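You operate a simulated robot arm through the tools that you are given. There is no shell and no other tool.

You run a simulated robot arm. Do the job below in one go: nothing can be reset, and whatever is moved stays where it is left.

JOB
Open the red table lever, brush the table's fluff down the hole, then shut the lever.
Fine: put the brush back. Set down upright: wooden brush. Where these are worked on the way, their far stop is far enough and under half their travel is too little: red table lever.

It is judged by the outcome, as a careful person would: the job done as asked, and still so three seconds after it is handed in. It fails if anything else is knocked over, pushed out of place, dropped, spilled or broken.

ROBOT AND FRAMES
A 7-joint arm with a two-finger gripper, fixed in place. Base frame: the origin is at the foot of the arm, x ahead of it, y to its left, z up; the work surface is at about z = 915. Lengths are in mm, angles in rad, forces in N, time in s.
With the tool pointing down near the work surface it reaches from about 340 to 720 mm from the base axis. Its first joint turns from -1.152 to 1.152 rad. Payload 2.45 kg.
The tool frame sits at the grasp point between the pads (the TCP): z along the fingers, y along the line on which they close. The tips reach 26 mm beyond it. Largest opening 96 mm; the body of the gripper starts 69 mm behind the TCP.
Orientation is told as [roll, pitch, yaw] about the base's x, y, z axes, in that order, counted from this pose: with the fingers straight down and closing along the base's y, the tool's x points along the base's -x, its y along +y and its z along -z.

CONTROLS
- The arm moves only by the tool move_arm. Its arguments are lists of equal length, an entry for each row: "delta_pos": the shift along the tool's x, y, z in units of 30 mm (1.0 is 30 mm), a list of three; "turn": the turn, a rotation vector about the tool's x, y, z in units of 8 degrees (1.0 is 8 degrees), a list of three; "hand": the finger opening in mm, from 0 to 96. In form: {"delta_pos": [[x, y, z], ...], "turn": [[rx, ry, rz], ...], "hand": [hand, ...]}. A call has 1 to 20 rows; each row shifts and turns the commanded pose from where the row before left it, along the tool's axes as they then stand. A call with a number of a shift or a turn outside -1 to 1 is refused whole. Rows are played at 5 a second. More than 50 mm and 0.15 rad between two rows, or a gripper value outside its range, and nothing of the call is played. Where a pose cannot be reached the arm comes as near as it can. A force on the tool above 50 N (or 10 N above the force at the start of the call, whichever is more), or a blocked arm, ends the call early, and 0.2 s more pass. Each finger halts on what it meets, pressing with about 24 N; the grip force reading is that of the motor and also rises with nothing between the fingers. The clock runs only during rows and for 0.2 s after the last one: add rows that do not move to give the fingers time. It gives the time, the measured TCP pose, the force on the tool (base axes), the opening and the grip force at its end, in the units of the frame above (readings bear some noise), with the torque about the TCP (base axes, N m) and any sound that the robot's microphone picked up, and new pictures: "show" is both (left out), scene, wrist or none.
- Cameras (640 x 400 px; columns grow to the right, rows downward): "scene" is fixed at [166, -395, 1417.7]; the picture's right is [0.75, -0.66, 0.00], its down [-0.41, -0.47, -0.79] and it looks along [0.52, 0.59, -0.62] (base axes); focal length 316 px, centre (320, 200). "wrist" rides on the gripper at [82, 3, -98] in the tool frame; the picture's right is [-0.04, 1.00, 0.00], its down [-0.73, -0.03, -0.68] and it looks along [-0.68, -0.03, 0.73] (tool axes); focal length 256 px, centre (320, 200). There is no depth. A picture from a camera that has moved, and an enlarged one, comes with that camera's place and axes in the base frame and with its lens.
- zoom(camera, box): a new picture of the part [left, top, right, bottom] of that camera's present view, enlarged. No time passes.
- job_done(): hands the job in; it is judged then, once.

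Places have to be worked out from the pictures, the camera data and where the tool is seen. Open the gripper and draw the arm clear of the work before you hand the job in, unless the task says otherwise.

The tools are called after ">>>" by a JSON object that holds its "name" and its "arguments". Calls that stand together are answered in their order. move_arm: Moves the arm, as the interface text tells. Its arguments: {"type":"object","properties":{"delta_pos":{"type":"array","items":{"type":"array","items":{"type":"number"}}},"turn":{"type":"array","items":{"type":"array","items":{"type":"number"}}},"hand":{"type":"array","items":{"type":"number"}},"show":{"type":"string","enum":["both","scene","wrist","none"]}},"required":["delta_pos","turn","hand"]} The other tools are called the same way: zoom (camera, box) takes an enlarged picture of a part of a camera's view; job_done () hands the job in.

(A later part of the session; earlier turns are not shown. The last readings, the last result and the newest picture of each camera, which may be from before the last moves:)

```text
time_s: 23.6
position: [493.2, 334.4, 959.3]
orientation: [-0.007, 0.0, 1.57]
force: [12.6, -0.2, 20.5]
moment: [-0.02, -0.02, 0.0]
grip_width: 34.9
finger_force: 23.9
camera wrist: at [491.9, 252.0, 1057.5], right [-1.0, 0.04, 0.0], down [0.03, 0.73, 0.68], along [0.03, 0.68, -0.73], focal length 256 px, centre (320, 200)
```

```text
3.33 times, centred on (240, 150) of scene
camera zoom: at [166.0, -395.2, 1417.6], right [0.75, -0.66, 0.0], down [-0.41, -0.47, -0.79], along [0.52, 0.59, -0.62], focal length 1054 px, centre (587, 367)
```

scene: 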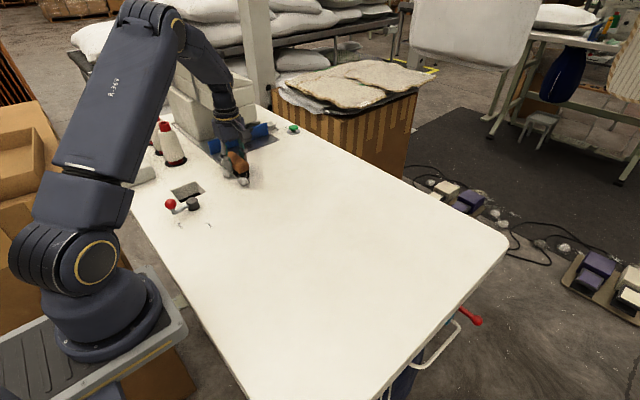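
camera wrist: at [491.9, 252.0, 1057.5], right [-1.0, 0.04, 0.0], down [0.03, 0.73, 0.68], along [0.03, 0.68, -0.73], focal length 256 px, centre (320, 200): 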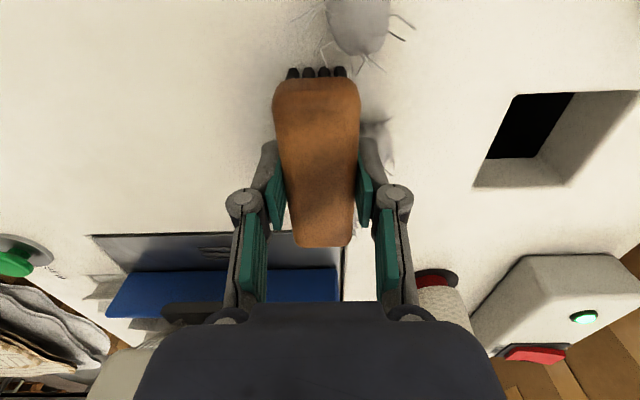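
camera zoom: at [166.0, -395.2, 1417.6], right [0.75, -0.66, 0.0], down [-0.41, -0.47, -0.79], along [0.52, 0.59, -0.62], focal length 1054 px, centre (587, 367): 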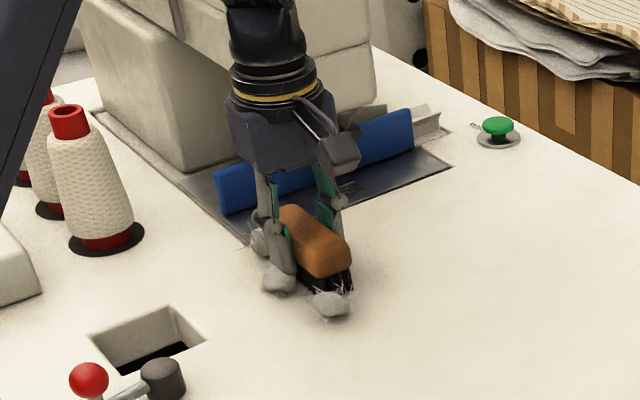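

The upward force of about 20 N suggests B is jammed under the leading fingertip. I'll look closer before continuing.

>>> {"name": "zoom", "arguments": {"camera": "scene", "box": [205, 130, 275, 195]}}

>>> {"name": "zoom", "arguments": {"camera": "wrist", "box": [250, 0, 450, 270]}}

```text
6.15 times, centred on (240, 162) of scene
camera zoom: at [166.0, -395.2, 1417.6], right [0.75, -0.66, 0.0], down [-0.41, -0.47, -0.79], along [0.52, 0.59, -0.62], focal length 1945 px, centre (812, 431)
```

zoom: 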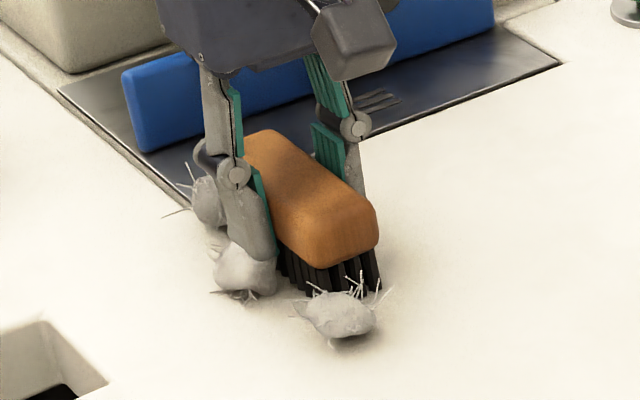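

```text
1.48 times, centred on (350, 135) of wrist
camera zoom: at [491.9, 252.0, 1057.5], right [-1.0, 0.04, 0.0], down [0.03, 0.73, 0.68], along [0.03, 0.68, -0.73], focal length 379 px, centre (276, 296)
```

zoom: 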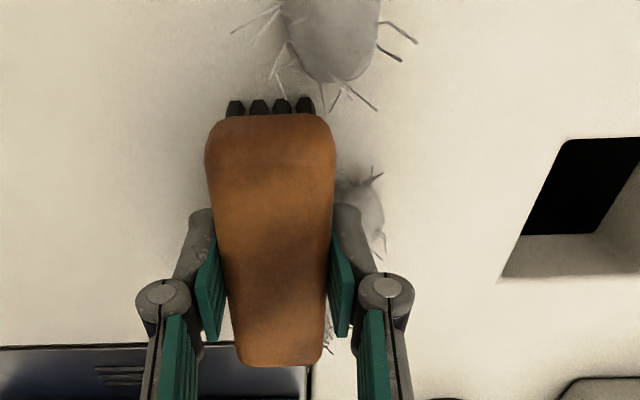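

B is pinned under the leading fingertip because I'm gripping too low. I'll back off, stand the brush on the clear table, and regrip about 8 mm higher so the tips stay level with the wood.

>>> {"name": "move_arm", "arguments": {"delta_pos": [[0, -0.4, 0], [0, -0.5, 0], [0, -0.5, 0], [0, 0, 0]], "turn": [[0, 0, 0], [0, 0, 0], [0, 0, 0], [0, 0, 0]], "hand": [20, 20, 20, 20]}}

>>> {"name": "zoom", "arguments": {"camera": "scene", "box": [190, 110, 290, 195]}}

```text
time_s: 24.6
position: [534.5, 332.4, 958.1]
orientation: [0.0, 0.004, 1.571]
force: [-2.9, 0.5, 4.2]
moment: [0.17, 0.15, 0.07]
grip_width: 34.9
finger_force: 24.0
camera wrist: at [533.1, 251.4, 1056.0], right [-1.0, 0.04, 0.0], down [0.03, 0.74, 0.68], along [0.03, 0.68, -0.74], focal length 256 px, centre (320, 200)
```

scene: 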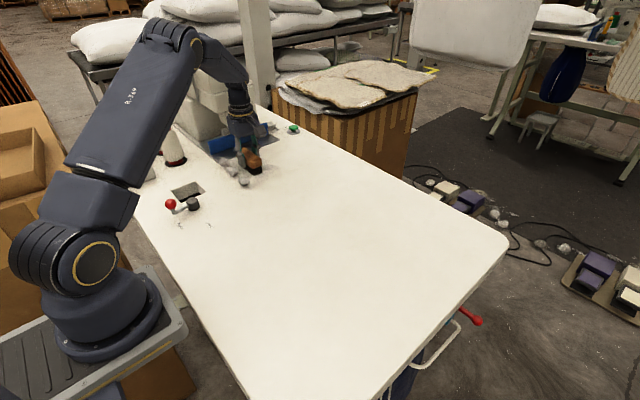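
wrist: 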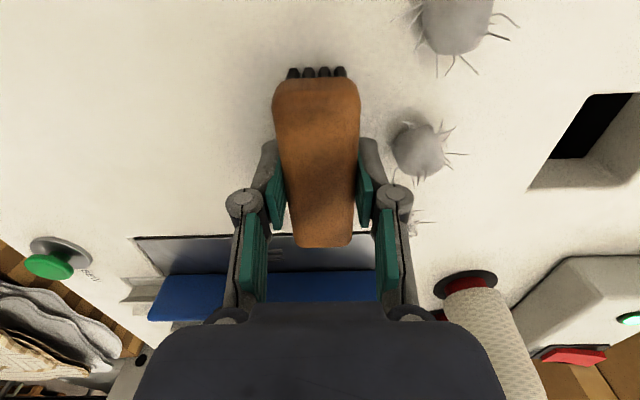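

```text
4.71 times, centred on (240, 152) of scene
camera zoom: at [165.8, -395.0, 1417.7], right [0.75, -0.66, 0.0], down [-0.41, -0.47, -0.79], along [0.52, 0.59, -0.62], focal length 1488 px, centre (696, 424)
```

zoom: 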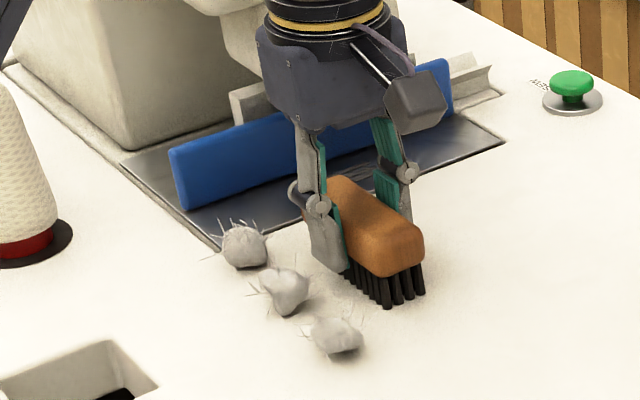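

B has come to about (478, 335) and the brush is resting on the table. I'll release slightly, rise 8 mm and regrip.

>>> {"name": "move_arm", "arguments": {"delta_pos": [[0, 0, 0], [0, 0, 0], [0, 0, 0], [0, 0, -0.27], [0, 0, 0], [0, 0, 0], [0, 0, 0], [0, 0, 0], [0, 0, 0]], "turn": [[0, 0, 0], [0, 0, 0], [0, 0, 0], [0, 0, 0], [0, 0, 0], [0, 0, 0], [0, 0, 0], [0, 0, 0], [0, 0, 0]], "hand": [38, 44, 46, 46, 46, 36, 20, 20, 20]}}

>>> {"name": "zoom", "arguments": {"camera": "scene", "box": [190, 110, 290, 195]}}

```text
time_s: 26.6
position: [534.3, 333.0, 966.9]
orientation: [-0.002, 0.002, 1.571]
force: [0.5, 0.4, 0.4]
moment: [-0.01, -0.01, 0.0]
grip_width: 35.5
finger_force: 24.1
camera wrist: at [532.9, 251.7, 1064.9], right [-1.0, 0.04, 0.0], down [0.03, 0.74, 0.68], along [0.03, 0.68, -0.74], focal length 256 px, centre (320, 200)
```

scene: 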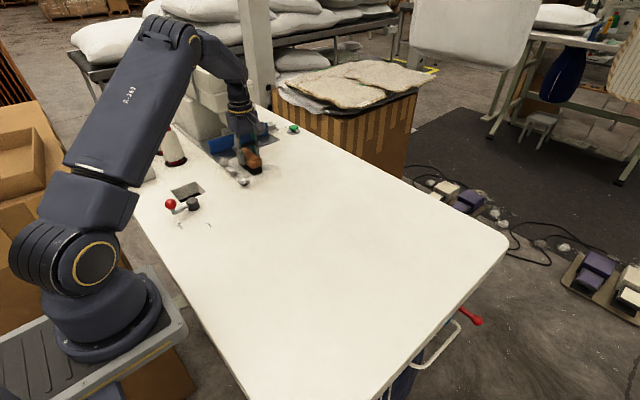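
wrist: 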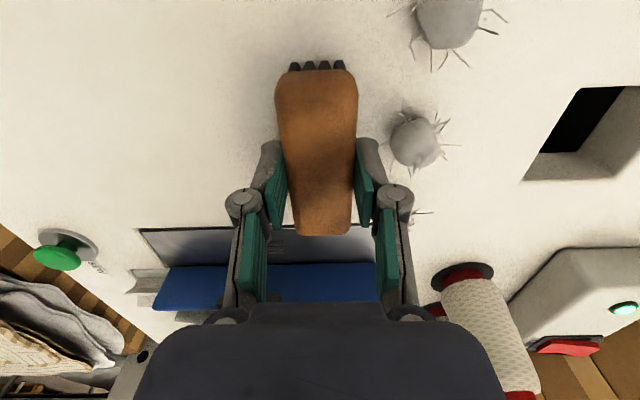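

```text
4.71 times, centred on (240, 152) of scene
camera zoom: at [165.9, -395.0, 1417.7], right [0.75, -0.66, 0.0], down [-0.41, -0.47, -0.79], along [0.52, 0.59, -0.62], focal length 1488 px, centre (696, 424)
```

zoom: 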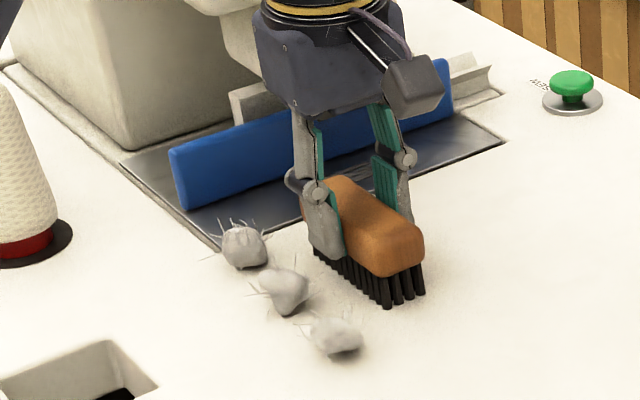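

The brush is regripped with the TCP at 966.9 when it rests on the table. I'll raise it 3 mm so the fingertips clear the fluff, centre on B, and push toward the hole.

>>> {"name": "move_arm", "arguments": {"delta_pos": [[0.133, 0, -0.1], [0, 0.4, 0], [0, 0.4, 0], [0, 0.4, 0], [0, 0.4, 0], [0, 0.4, 0]], "turn": [[0, 0, 0], [0, 0, 0], [0, 0, 0], [0, 0, 0], [0, 0, 0], [0, 0, 0]], "hand": [20, 20, 20, 20, 20, 20]}}

>>> {"name": "zoom", "arguments": {"camera": "scene", "box": [170, 110, 290, 215]}}

```text
time_s: 28.0
position: [474.1, 331.4, 970.0]
orientation: [-0.001, 0.001, 1.57]
force: [-0.3, 0.9, -1.0]
moment: [-0.02, -0.01, 0.02]
grip_width: 35.0
finger_force: 24.2
camera wrist: at [473.2, 248.6, 1067.9], right [-1.0, 0.04, 0.0], down [0.03, 0.74, 0.68], along [0.03, 0.68, -0.74], focal length 256 px, centre (320, 200)
```

scene: 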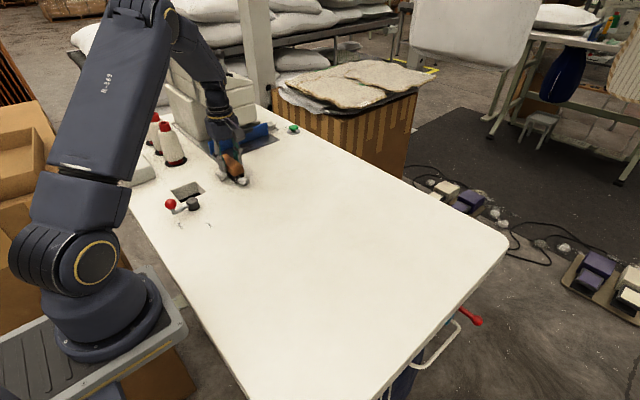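
wrist: 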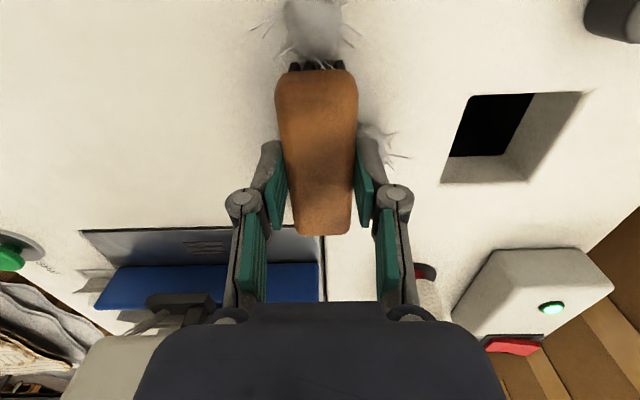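

```text
3.81 times, centred on (230, 162) of scene
camera zoom: at [166.0, -395.0, 1417.7], right [0.75, -0.66, 0.0], down [-0.41, -0.47, -0.79], along [0.52, 0.59, -0.62], focal length 1204 px, centre (663, 343)
```

zoom: 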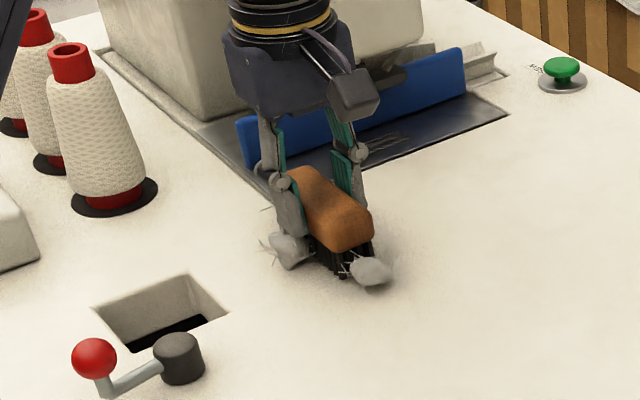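

The force is near zero and B is being pushed along in front. I'll continue to the hole.

>>> {"name": "move_arm", "arguments": {"delta_pos": [[0, 0.4, 0], [0, 0.4, 0], [0, 0.4, 0], [0, 0.4, 0], [0, 0.4, 0], [0, 0.4, 0], [0, 0.4, 0], [0, 0.1, 0]], "turn": [[0, 0, 0], [0, 0, 0], [0, 0, 0], [0, 0, 0], [0, 0, 0], [0, 0, 0], [0, 0, 0], [0, 0, 0]], "hand": [20, 20, 20, 20, 20, 20, 20, 20]}}

>>> {"name": "zoom", "arguments": {"camera": "scene", "box": [150, 120, 270, 225]}}

```text
time_s: 29.8
position: [387.3, 330.1, 970.1]
orientation: [-0.002, 0.002, 1.572]
force: [0.1, 0.2, -0.1]
moment: [-0.02, 0.02, 0.02]
grip_width: 35.6
finger_force: 24.2
camera wrist: at [385.8, 248.2, 1068.1], right [-1.0, 0.04, 0.0], down [0.03, 0.74, 0.68], along [0.03, 0.68, -0.74], focal length 256 px, centre (320, 200)
```

scene: 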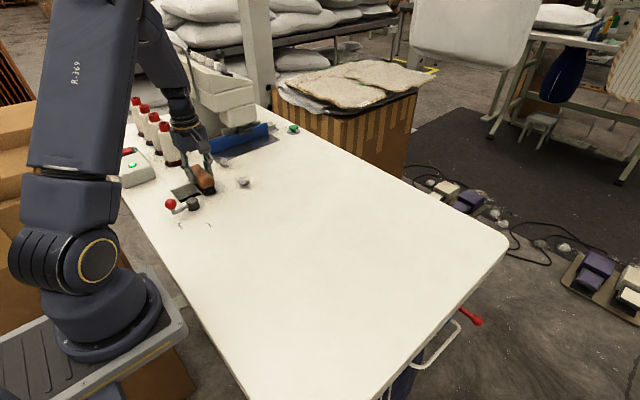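
wrist: 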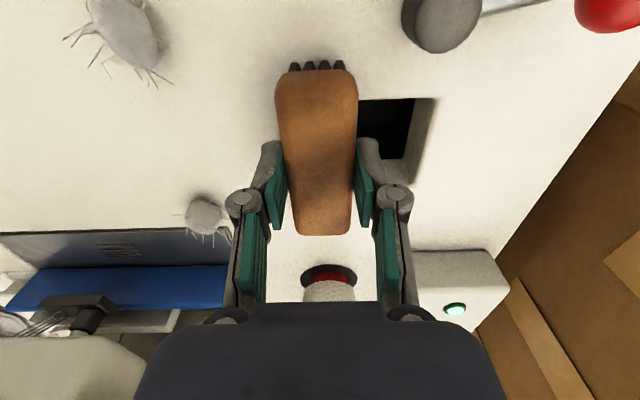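

```text
3.81 times, centred on (210, 172) of scene
camera zoom: at [166.0, -395.0, 1417.7], right [0.75, -0.66, 0.0], down [-0.41, -0.47, -0.79], along [0.52, 0.59, -0.62], focal length 1204 px, centre (739, 305)
```

zoom: 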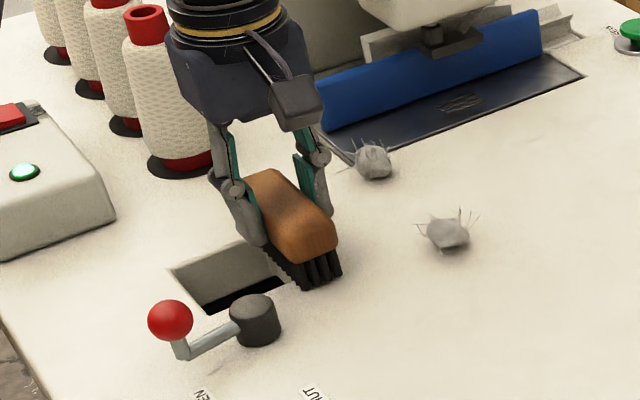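

B seems to have gone down the hole; I'll confirm once the brush lifts. Next I take the brush up and over behind C at about (485, 392), angled so its face points at the hole.

>>> {"name": "move_arm", "arguments": {"delta_pos": [[0, 0, -0.85], [0, 0, -0.85], [-0.393, -0.948, 0], [-0.393, -0.948, 0], [-0.393, -0.948, 0], [-0.393, -0.948, 0], [-0.393, -0.948, 0], [0, 0, 0], [0, 0, 0], [0, 0, 0], [0, 0, 0]], "turn": [[0, 0, 0], [0, 0, 0], [0, 0, 0], [0, 0, 0], [0, 0, 0], [0, 0, 0], [0, 0, 0], [0, 0, -0.887], [0, 0, -0.887], [0, 0, -0.887], [0, 0, 0]], "hand": [20, 20, 20, 20, 20, 20, 20, 20, 20, 20, 20]}}

>>> {"name": "zoom", "arguments": {"camera": "scene", "box": [150, 120, 270, 225]}}

```text
time_s: 32.2
position: [535.6, 382.6, 1020.9]
orientation: [-0.002, 0.01, 1.933]
force: [23.8, -38.4, 1.3]
moment: [3.78, 2.18, -1.08]
grip_width: 35.5
finger_force: 24.5
camera wrist: at [562.8, 304.7, 1119.5], right [-0.95, -0.32, 0.0], down [-0.24, 0.7, 0.67], along [-0.21, 0.64, -0.74], focal length 256 px, centre (320, 200)
```

scene: 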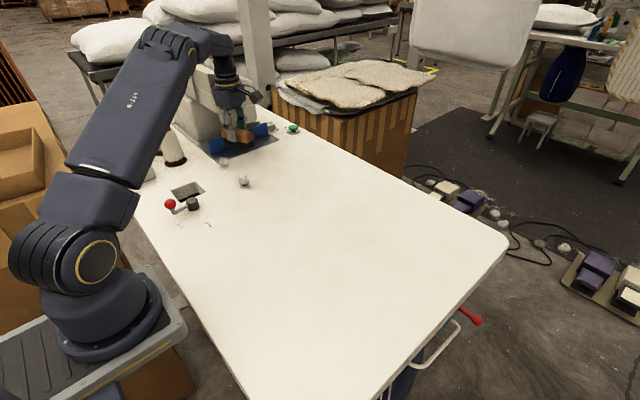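
wrist: 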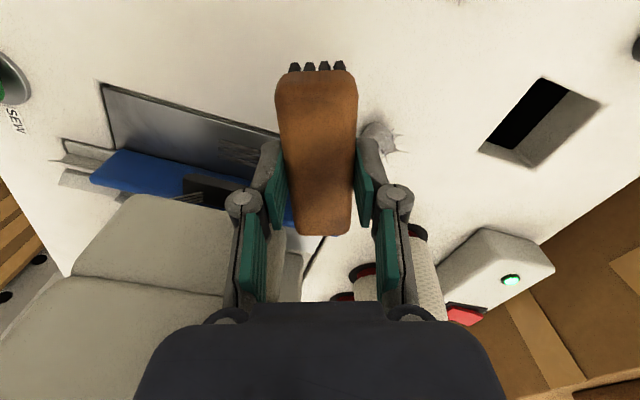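

```text
3.81 times, centred on (210, 172) of scene
camera zoom: at [166.6, -396.3, 1417.2], right [0.75, -0.66, 0.0], down [-0.41, -0.46, -0.79], along [0.52, 0.59, -0.62], focal length 1204 px, centre (739, 305)
```

zoom: 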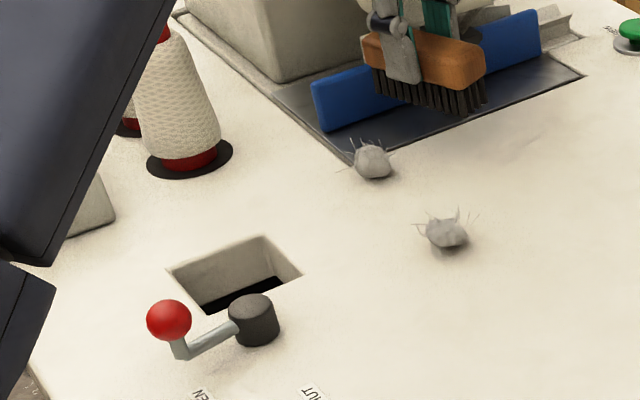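

There's a side force of about 45 N: the gripper body is touching the sewing machine head at about z 1119. I'll back straight away from it, toward -y, right now.

>>> {"name": "move_arm", "arguments": {"delta_pos": [[0.7, 0, 0], [0.8, 0, 0], [0, 0, 0]], "turn": [[0, 0, 0], [0, 0, 0], [0, 0, 0]], "hand": [20, 20, 20]}}

>>> {"name": "zoom", "arguments": {"camera": "scene", "box": [130, 20, 310, 180]}}

>>> {"name": "zoom", "arguments": {"camera": "wrist", "box": [0, 60, 480, 360]}}

```text
time_s: 33.0
position: [545.0, 347.8, 1022.2]
orientation: [0.0, 0.001, 1.943]
force: [0.1, -0.3, 0.1]
moment: [0.0, 0.01, 0.03]
grip_width: 35.2
finger_force: 23.8
camera wrist: at [573.7, 269.8, 1118.5], right [-0.94, -0.33, 0.0], down [-0.24, 0.69, 0.68], along [-0.22, 0.64, -0.74], focal length 256 px, centre (320, 200)
```

scene: 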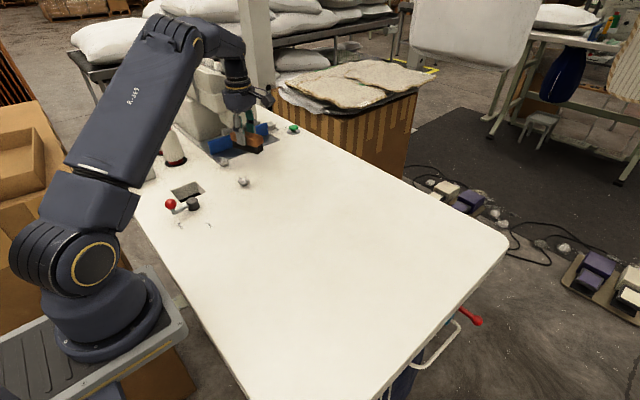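
wrist: 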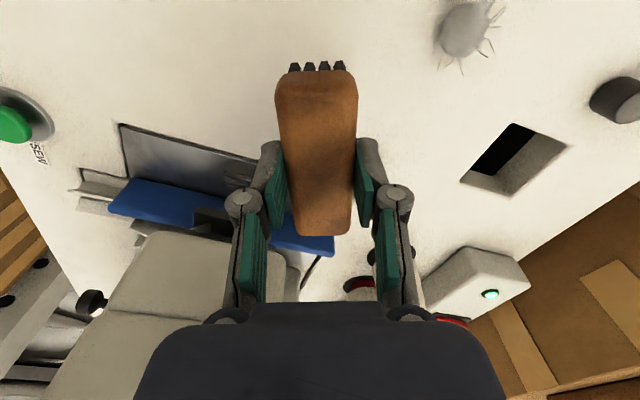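

```text
2.50 times, centred on (220, 100) of scene
camera zoom: at [166.0, -395.0, 1417.7], right [0.75, -0.66, 0.0], down [-0.41, -0.47, -0.79], along [0.52, 0.59, -0.62], focal length 790 px, centre (570, 450)
```

zoom: 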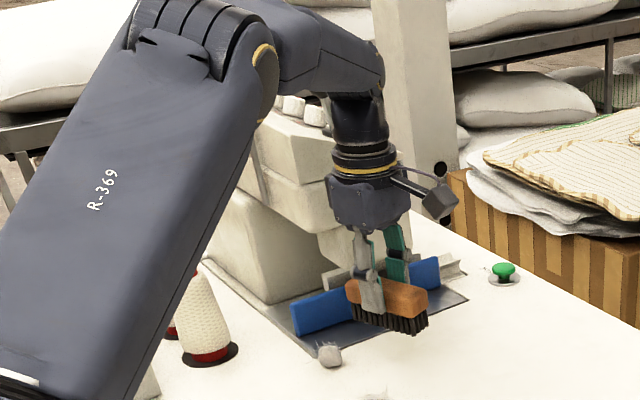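

```text
1.33 times, centred on (240, 210) of wrist
camera zoom: at [573.7, 269.8, 1118.5], right [-0.94, -0.33, 0.0], down [-0.24, 0.69, 0.68], along [-0.22, 0.64, -0.74], focal length 341 px, centre (427, 187)
```

zoom: 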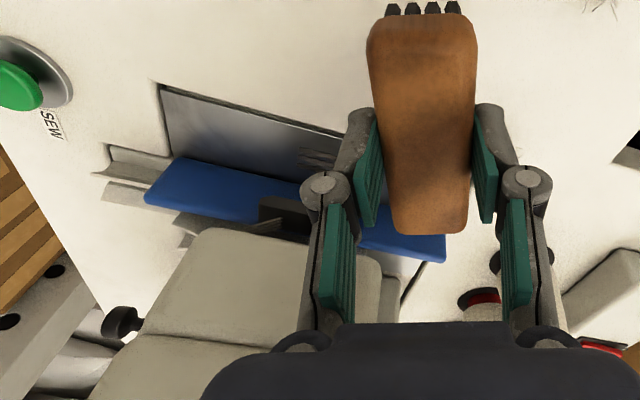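

The contact is gone (force about 0). I put the head's corner near x≥540, y≥426 above z≈1000, so for x>500 I'll keep the tool at y≤365. I'll turn the brush back square to x, behind C with C near its far end, and check the machine has not shifted.

>>> {"name": "move_arm", "arguments": {"delta_pos": [[0, 0, 0], [0, 0, 0], [0, 0, 0], [-0.24, 0.33, 0], [-0.24, 0.34, 0], [0, 0, 0]], "turn": [[0, 0, 0.9], [0, 0, 0.9], [0, 0, 0.86], [0, 0, 0], [0, 0, 0], [0, 0, 0]], "hand": [20, 20, 20, 20, 20, 20]}}

>>> {"name": "zoom", "arguments": {"camera": "scene", "box": [180, 100, 320, 200]}}

```text
time_s: 34.4
position: [525.7, 361.6, 1020.7]
orientation: [-0.001, 0.001, 1.571]
force: [0.5, -0.3, -1.4]
moment: [-0.03, -0.01, -0.01]
grip_width: 35.5
finger_force: 24.1
camera wrist: at [524.3, 279.9, 1118.7], right [-1.0, 0.04, 0.0], down [0.03, 0.74, 0.68], along [0.03, 0.68, -0.74], focal length 256 px, centre (320, 200)
```

scene: 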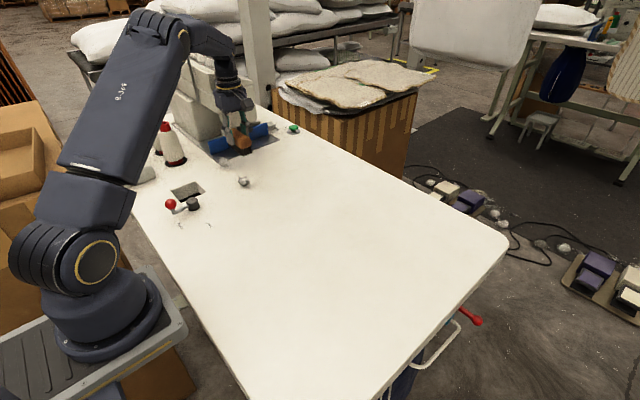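
wrist: 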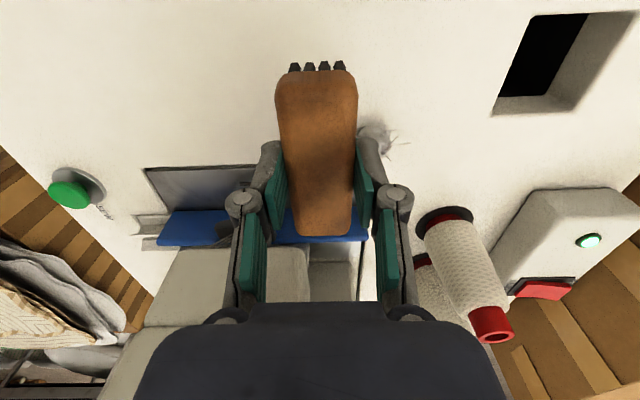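

```text
4.00 times, centred on (250, 150) of scene
camera zoom: at [166.0, -395.0, 1417.7], right [0.75, -0.66, 0.0], down [-0.41, -0.47, -0.79], along [0.52, 0.59, -0.62], focal length 1264 px, centre (600, 400)
```

zoom: 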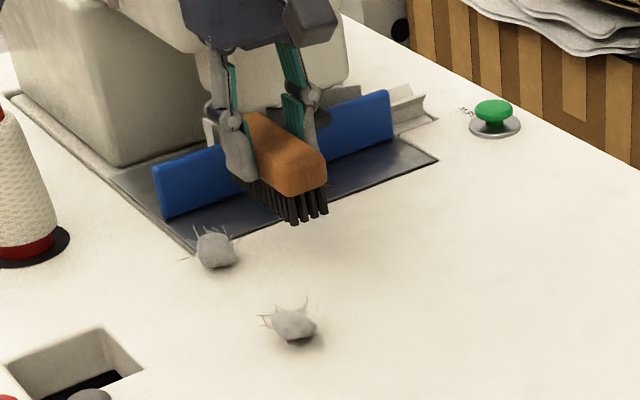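

The machine and guard look unchanged from the first picture. C is at about (483, 391) and the brush covers y 317–407. I'll lower behind C and push it about 65 mm toward -x, clear of the machine.

>>> {"name": "move_arm", "arguments": {"delta_pos": [[0, 0, 0.6], [0, 0, 0.6], [0, 0, 0.5], [0, 0, 0]], "turn": [[0, 0, 0], [0, 0, 0], [0, 0, 0], [0, 0, 0]], "hand": [20, 20, 20, 20]}}

>>> {"name": "zoom", "arguments": {"camera": "wrist", "box": [240, 40, 480, 260]}}

```text
time_s: 35.4
position: [526.3, 361.4, 969.0]
orientation: [0.0, 0.003, 1.571]
force: [-0.1, 0.1, -1.2]
moment: [0.04, 0.0, 0.02]
grip_width: 35.2
finger_force: 24.0
camera wrist: at [524.3, 279.9, 1067.6], right [-1.0, 0.04, 0.0], down [0.03, 0.74, 0.68], along [0.03, 0.68, -0.74], focal length 256 px, centre (320, 200)
```

scene: 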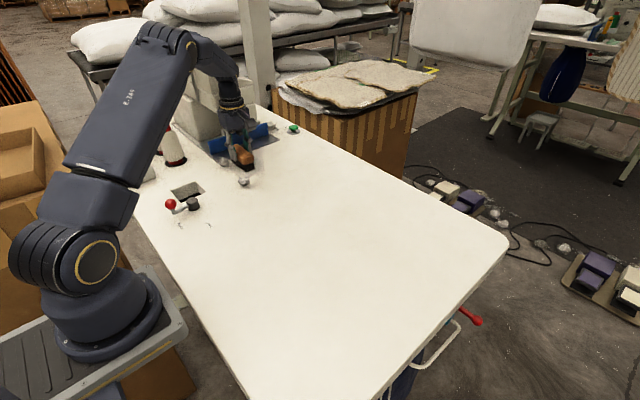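
wrist: 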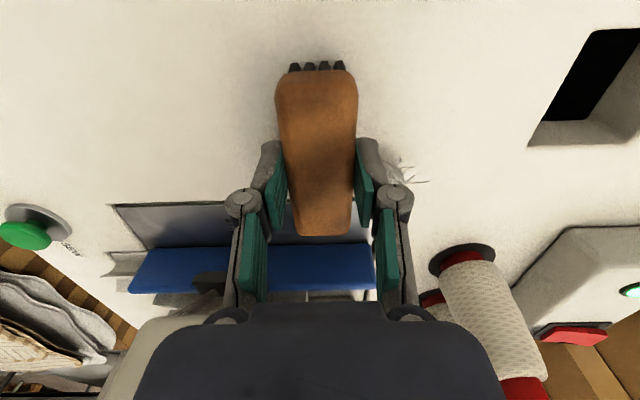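

```text
1.82 times, centred on (360, 150) of wrist
camera zoom: at [524.3, 279.9, 1067.6], right [-1.0, 0.04, 0.0], down [0.03, 0.74, 0.68], along [0.03, 0.68, -0.74], focal length 465 px, centre (247, 291)
```

zoom: 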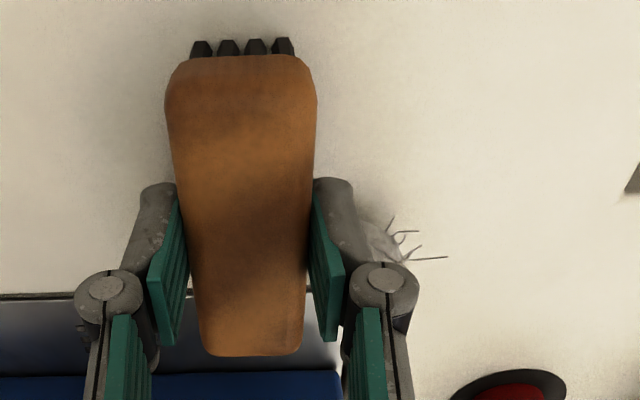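

I'll sweep C toward -x now, slowly.

>>> {"name": "move_arm", "arguments": {"delta_pos": [[0, 0.35, -0.02], [0, 0.37, 0], [0, 0.37, 0], [0, 0.37, 0], [0, 0.37, 0], [0, 0.37, 0], [0, 0.36, 0], [0, 0, 0]], "turn": [[0, 0, 0], [0, 0, 0], [0, 0, 0], [0, 0, 0], [0, 0, 0], [0, 0, 0], [0, 0, 0], [0, 0, 0]], "hand": [20, 20, 20, 20, 20, 20, 20, 20]}}

>>> {"name": "zoom", "arguments": {"camera": "scene", "box": [150, 110, 270, 215]}}

```text
time_s: 37.2
position: [449.3, 362.1, 969.9]
orientation: [-0.002, 0.002, 1.571]
force: [-0.8, 0.0, 0.2]
moment: [-0.01, 0.03, 0.02]
grip_width: 35.0
finger_force: 23.8
camera wrist: at [447.2, 280.1, 1068.3], right [-1.0, 0.04, 0.0], down [0.03, 0.74, 0.68], along [0.03, 0.68, -0.74], focal length 256 px, centre (320, 200)
```

scene: 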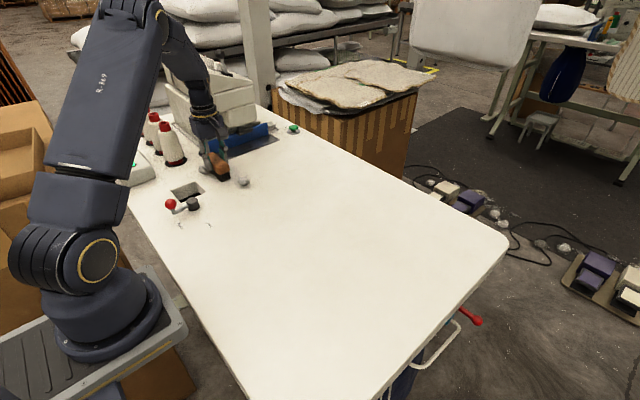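
wrist: 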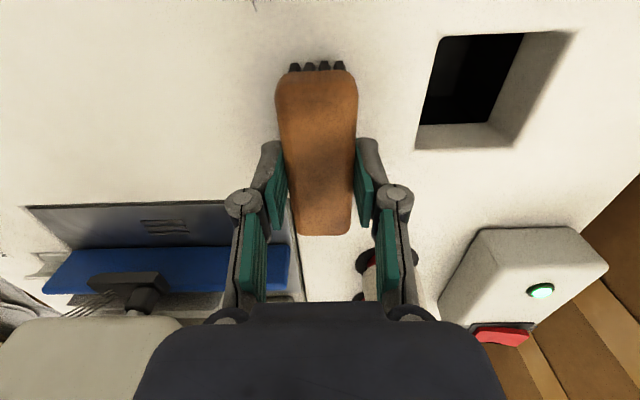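

```text
3.81 times, centred on (210, 162) of scene
camera zoom: at [166.0, -395.0, 1417.7], right [0.75, -0.66, 0.0], down [-0.41, -0.47, -0.79], along [0.52, 0.59, -0.62], focal length 1204 px, centre (739, 343)
```

zoom: 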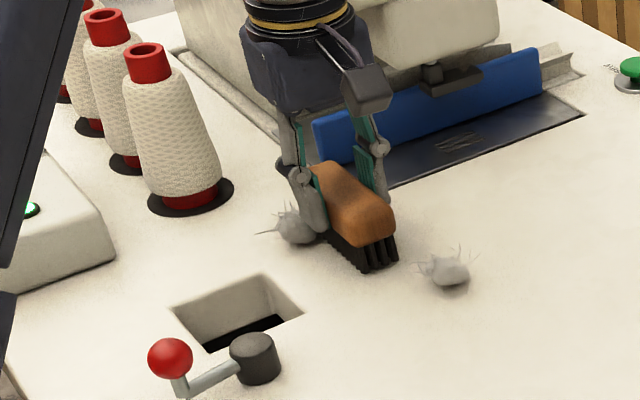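

C is now at about (421, 395), near the brush's far end. I'll lift and re-approach from its upper-right with the brush angled about 127°, so that the push heads straight for the hole.

>>> {"name": "move_arm", "arguments": {"delta_pos": [[0, -0.2, 0], [0, 0, -0.85], [0, 0, -0.85], [-0.74, -0.09, 0], [-0.74, -0.09, 0], [0, 0, 0], [0, 0, 0], [0, 0, 0], [0, 0, 0], [0, 0, 0], [0, 0, 0]], "turn": [[0, 0, 0], [0, 0, 0], [0, 0, 0], [0, 0, 0], [0, 0, 0], [0, 0, -0.934], [0, 0, -0.934], [0, 0, -0.934], [0, 0, -0.934], [0, 0, -0.934], [0, 0, 0]], "hand": [20, 20, 20, 20, 20, 20, 20, 20, 20, 20, 20]}}

>>> {"name": "zoom", "arguments": {"camera": "scene", "box": [150, 100, 270, 215]}}

```text
time_s: 39.6
position: [460.4, 405.9, 1020.5]
orientation: [0.001, 0.002, 2.225]
force: [0.3, 0.0, -1.9]
moment: [0.03, -0.02, 0.0]
grip_width: 35.2
finger_force: 23.9
camera wrist: at [509.1, 338.8, 1119.2], right [-0.82, -0.58, 0.0], down [-0.42, 0.6, 0.68], along [-0.39, 0.55, -0.74], focal length 256 px, centre (320, 200)
```

scene: 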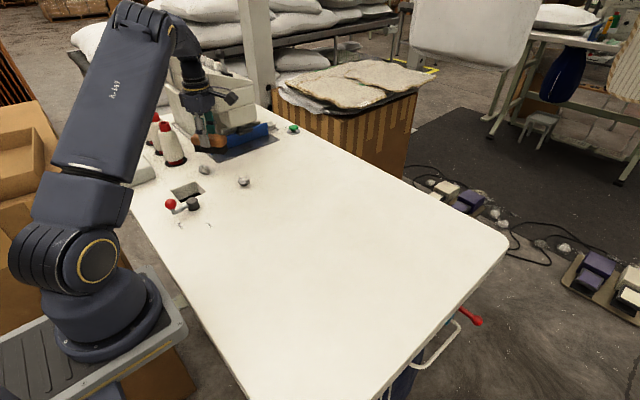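
wrist: 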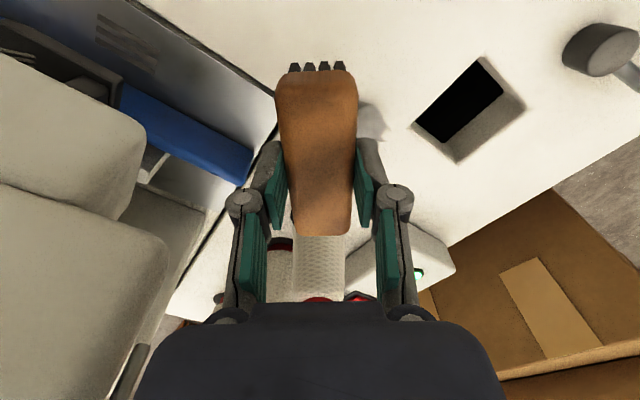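

```text
3.48 times, centred on (210, 158) of scene
camera zoom: at [166.0, -395.0, 1417.7], right [0.75, -0.66, 0.0], down [-0.41, -0.47, -0.79], along [0.52, 0.59, -0.62], focal length 1100 px, centre (703, 348)
```

zoom: 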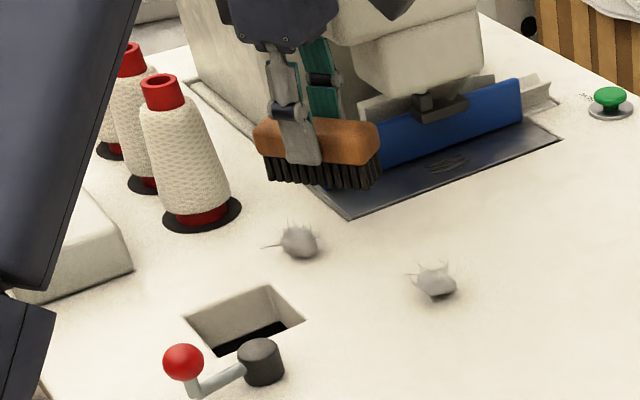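

C is at about (422, 393), 38 mm ahead of the brush along the push direction. I'll lower the brush and sweep C into the hole.

>>> {"name": "move_arm", "arguments": {"delta_pos": [[0, -0.05, 0.6], [0, 0, 0.6], [0, 0, 0.47], [0, 0.3, 0], [0, 0.35, 0], [0, 0.35, 0], [0, 0.35, 0], [0, 0.35, 0], [0, 0, 0]], "turn": [[0, 0, 0], [0, 0, 0], [0, 0, 0], [0, 0, 0], [0, 0, 0], [0, 0, 0], [0, 0, 0], [0, 0, 0], [0, 0, 0]], "hand": [20, 20, 20, 20, 20, 20, 20, 20, 20]}}

>>> {"name": "zoom", "arguments": {"camera": "scene", "box": [150, 100, 270, 215]}}

```text
time_s: 41.6
position: [421.9, 375.8, 970.1]
orientation: [0.0, 0.002, 2.222]
force: [0.5, 0.0, -0.7]
moment: [-0.03, 0.02, 0.01]
grip_width: 35.3
finger_force: 24.0
camera wrist: at [469.9, 308.7, 1068.8], right [-0.82, -0.57, 0.0], down [-0.42, 0.6, 0.68], along [-0.39, 0.55, -0.74], focal length 256 px, centre (320, 200)
```

scene: 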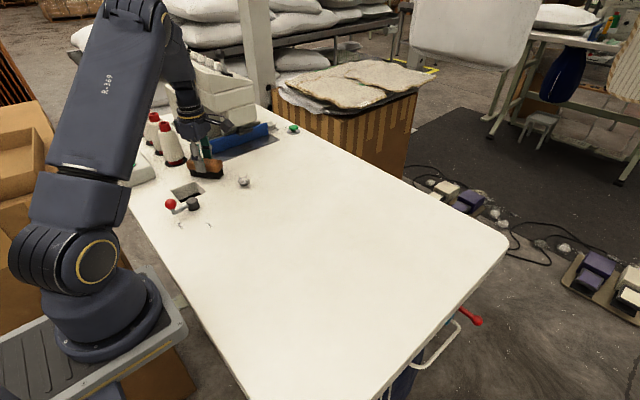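
wrist: 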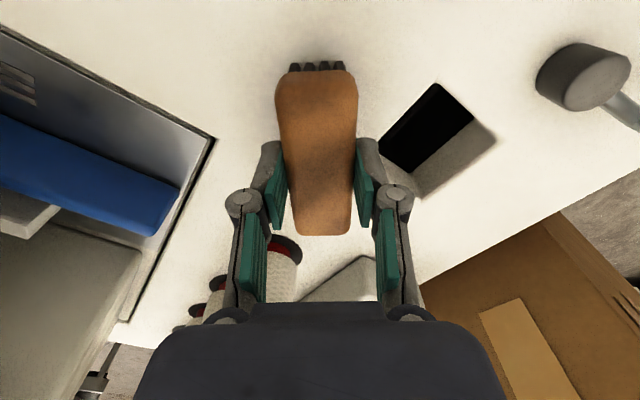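

```text
3.48 times, centred on (210, 158) of scene
camera zoom: at [166.0, -395.0, 1417.7], right [0.75, -0.66, 0.0], down [-0.41, -0.47, -0.79], along [0.52, 0.59, -0.62], focal length 1100 px, centre (703, 348)
```

zoom: 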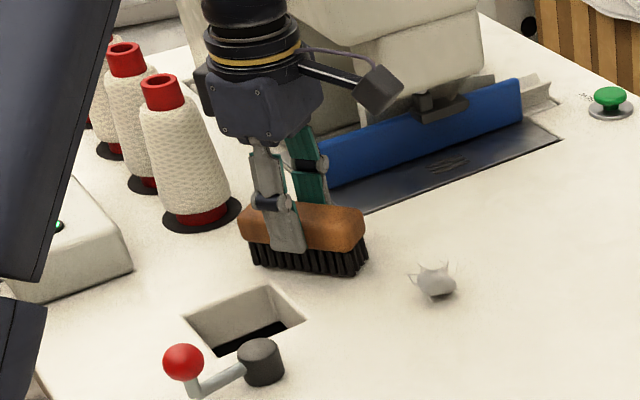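

I can't see C in the scene view. I'll check the wrist view near the hole's edge.

>>> {"name": "zoom", "arguments": {"camera": "wrist", "box": [330, 60, 530, 220]}}

>>> {"name": "zoom", "arguments": {"camera": "scene", "box": [180, 150, 260, 210]}}

```text
2.50 times, centred on (430, 140) of wrist
camera zoom: at [469.9, 308.7, 1068.8], right [-0.82, -0.57, 0.0], down [-0.42, 0.6, 0.68], along [-0.39, 0.55, -0.74], focal length 640 px, centre (45, 350)
```

zoom: 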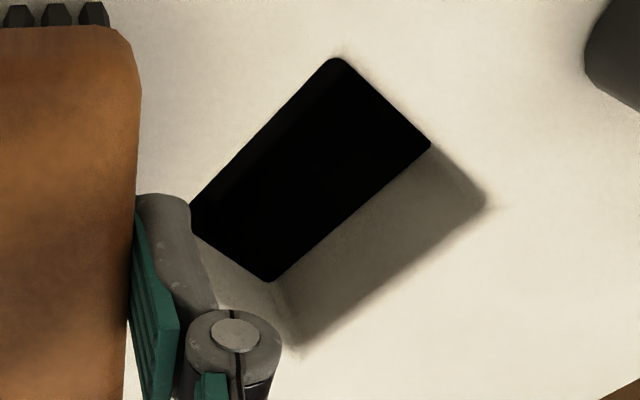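

```text
6.67 times, centred on (220, 180) of scene
camera zoom: at [166.0, -395.0, 1417.7], right [0.75, -0.66, 0.0], down [-0.41, -0.47, -0.79], along [0.52, 0.59, -0.62], focal length 2108 px, centre (987, 333)
```

zoom: 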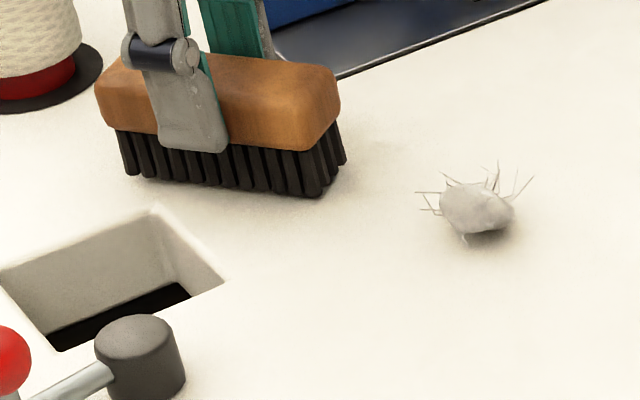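

C isn't in front of the bristles in the scene view. It may have rolled into the hole or slipped behind the brush, so I'll lift to check.

>>> {"name": "move_arm", "arguments": {"delta_pos": [[0, 0, -0.9], [0, 0, -0.9], [0.5, 0, -0.2], [0.5, 0, 0], [0.5, 0, 0], [0, 0, 0]], "turn": [[0, 0, 0], [0, 0, 0], [0, 0, 0], [0, 0, 0], [0, 0, 0], [0, 0, 0]], "hand": [20, 20, 20, 20, 20, 20]}}

>>> {"name": "zoom", "arguments": {"camera": "scene", "box": [150, 100, 270, 215]}}

>>> {"name": "zoom", "arguments": {"camera": "wrist", "box": [120, 20, 560, 300]}}

```text
time_s: 43.0
position: [448.5, 339.4, 1031.4]
orientation: [0.0, 0.003, 2.222]
force: [0.1, -0.2, -1.9]
moment: [0.02, 0.04, 0.01]
grip_width: 35.5
finger_force: 23.7
camera wrist: at [497.3, 272.6, 1129.6], right [-0.82, -0.57, 0.0], down [-0.42, 0.6, 0.68], along [-0.39, 0.55, -0.74], focal length 256 px, centre (320, 200)
```

scene: 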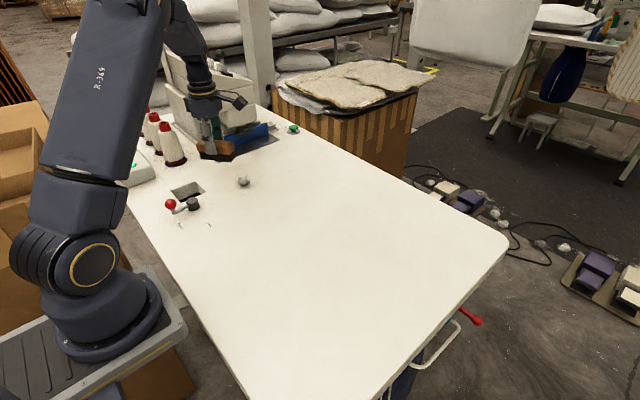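
wrist: 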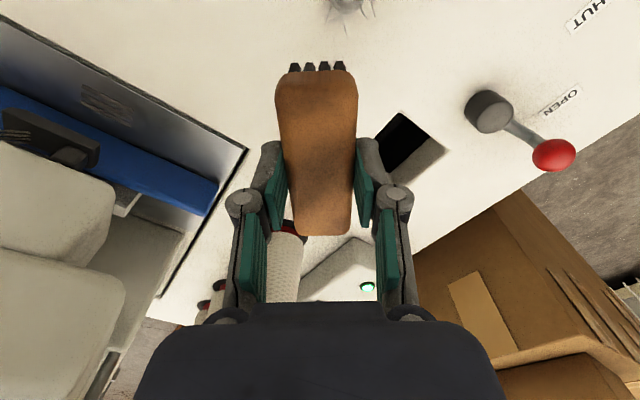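

```text
3.48 times, centred on (210, 158) of scene
camera zoom: at [166.0, -395.0, 1417.7], right [0.75, -0.66, 0.0], down [-0.41, -0.47, -0.79], along [0.52, 0.59, -0.62], focal length 1100 px, centre (703, 348)
```

zoom: 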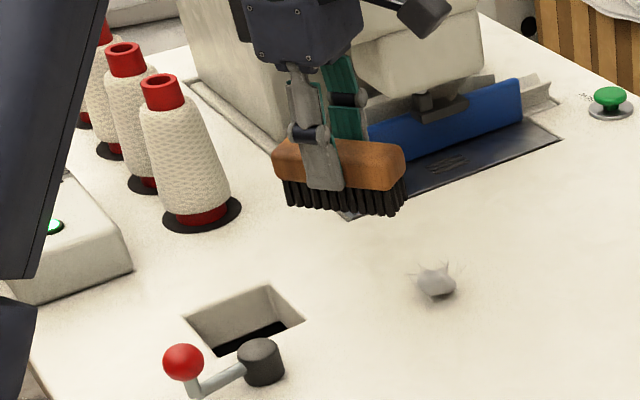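

```text
1.43 times, centred on (340, 160) of wrist
camera zoom: at [497.3, 272.6, 1129.6], right [-0.82, -0.57, 0.0], down [-0.42, 0.6, 0.68], along [-0.39, 0.55, -0.74], focal length 366 px, centre (291, 257)
```

zoom: 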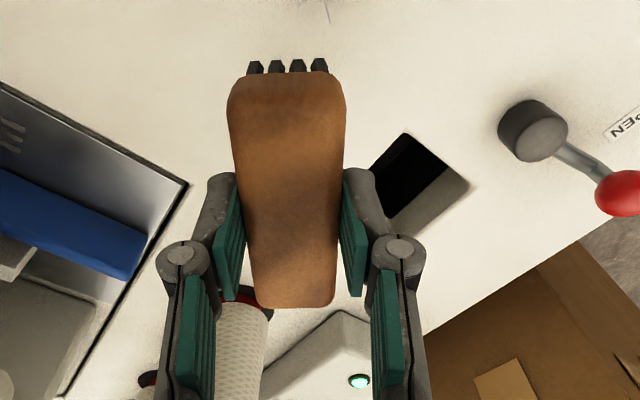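

C is gone from the table, with the ground around the hole clear, so only A remains at about (475, 270). I'll swing the brush to the other angle and go behind A.

>>> {"name": "move_arm", "arguments": {"delta_pos": [[0, 0, 0], [0, 0, 0], [0, 0, 0], [0, 0, 0], [0, 0, 0], [0, 0, 0], [0, 0, 0], [0, 0, 0], [0, 0, 0], [0.31, -0.83, 0], [0.31, -0.83, 0], [0.31, -0.83, 0], [0.31, -0.83, 0], [0, 0, 0]], "turn": [[0, 0, 0.957], [0, 0, 0.957], [0, 0, 0.957], [0, 0, 0.957], [0, 0, 0.957], [0, 0, 0.957], [0, 0, 0.957], [0, 0, 0.957], [0, 0, 0.957], [0, 0, 0], [0, 0, 0], [0, 0, 0], [0, 0, 0], [0, 0, 0]], "hand": [20, 20, 20, 20, 20, 20, 20, 20, 20, 20, 20, 20, 20, 20]}}

>>> {"name": "zoom", "arguments": {"camera": "scene", "box": [150, 100, 290, 215]}}

```text
time_s: 46.0
position: [514.3, 255.7, 1032.5]
orientation: [-0.002, 0.002, 1.02]
force: [0.1, 0.0, -1.0]
moment: [0.04, -0.01, 0.0]
grip_width: 35.4
finger_force: 24.6
camera wrist: at [470.2, 187.5, 1129.7], right [-0.83, 0.56, 0.0], down [0.41, 0.61, 0.68], along [0.38, 0.56, -0.74], focal length 256 px, centre (320, 200)
```

scene: 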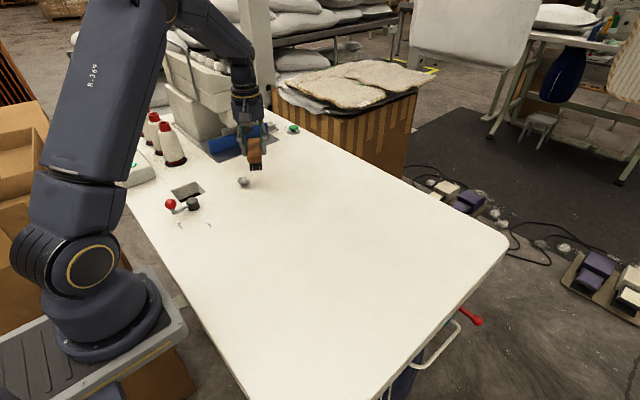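
wrist: 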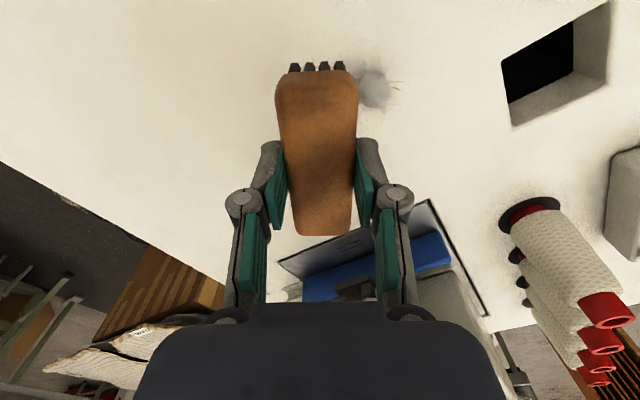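

```text
3.48 times, centred on (220, 158) of scene
camera zoom: at [166.0, -395.0, 1417.7], right [0.75, -0.66, 0.0], down [-0.41, -0.47, -0.79], along [0.52, 0.59, -0.62], focal length 1100 px, centre (668, 348)
```

zoom: 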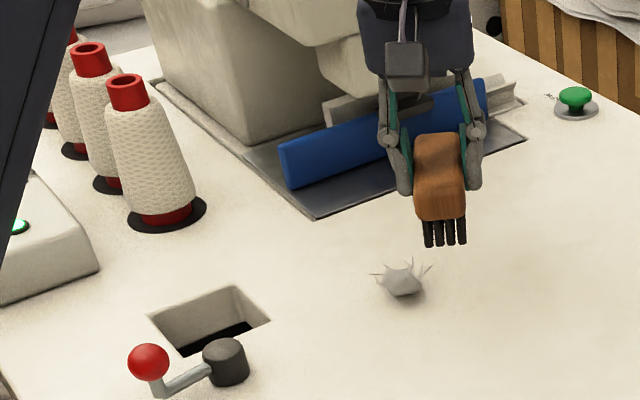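

The table is clear of B and C, and A is at (475, 269), 40 mm ahead of the brush face. I'll lower and sweep A toward the hole.

>>> {"name": "move_arm", "arguments": {"delta_pos": [[0, 0, 0.7], [0, 0, 0.7], [0, 0, 0.67], [0, 0, 0], [0, 0.35, 0], [0, 0.35, 0], [0, 0.35, 0], [0, 0.35, 0], [0, 0.35, 0], [0, 0.35, 0], [0, 0, 0]], "turn": [[0, 0, 0], [0, 0, 0], [0, 0, 0], [0, 0, 0], [0, 0, 0], [0, 0, 0], [0, 0, 0], [0, 0, 0], [0, 0, 0], [0, 0, 0], [0, 0, 0]], "hand": [20, 20, 20, 20, 20, 20, 20, 20, 20, 20, 20]}}

>>> {"name": "zoom", "arguments": {"camera": "scene", "box": [150, 110, 270, 225]}}

```text
time_s: 48.4
position: [460.8, 289.8, 969.5]
orientation: [-0.002, 0.001, 1.019]
force: [-0.4, 0.5, -1.3]
moment: [0.01, 0.01, 0.03]
grip_width: 35.6
finger_force: 23.8
camera wrist: at [416.0, 221.1, 1067.5], right [-0.83, 0.56, 0.0], down [0.41, 0.61, 0.68], along [0.38, 0.56, -0.74], focal length 256 px, centre (320, 200)
```

scene: 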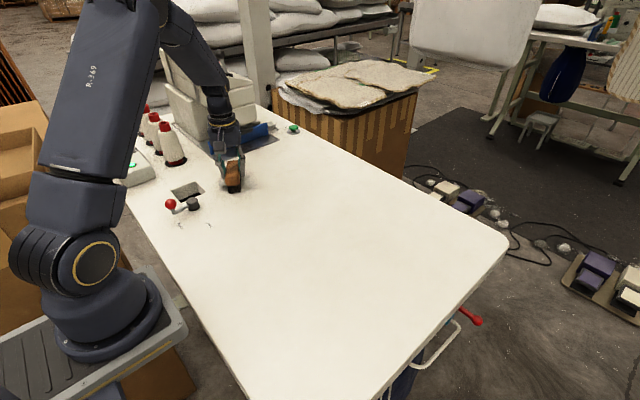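
wrist: 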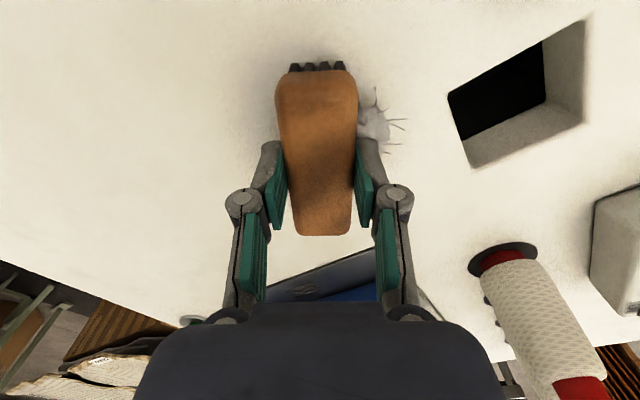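

```text
3.48 times, centred on (210, 168) of scene
camera zoom: at [166.0, -395.0, 1417.7], right [0.75, -0.66, 0.0], down [-0.41, -0.47, -0.79], along [0.52, 0.59, -0.62], focal length 1100 px, centre (703, 313)
```

zoom: 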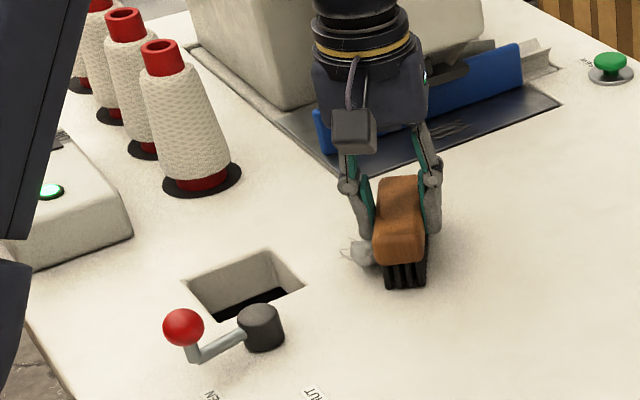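

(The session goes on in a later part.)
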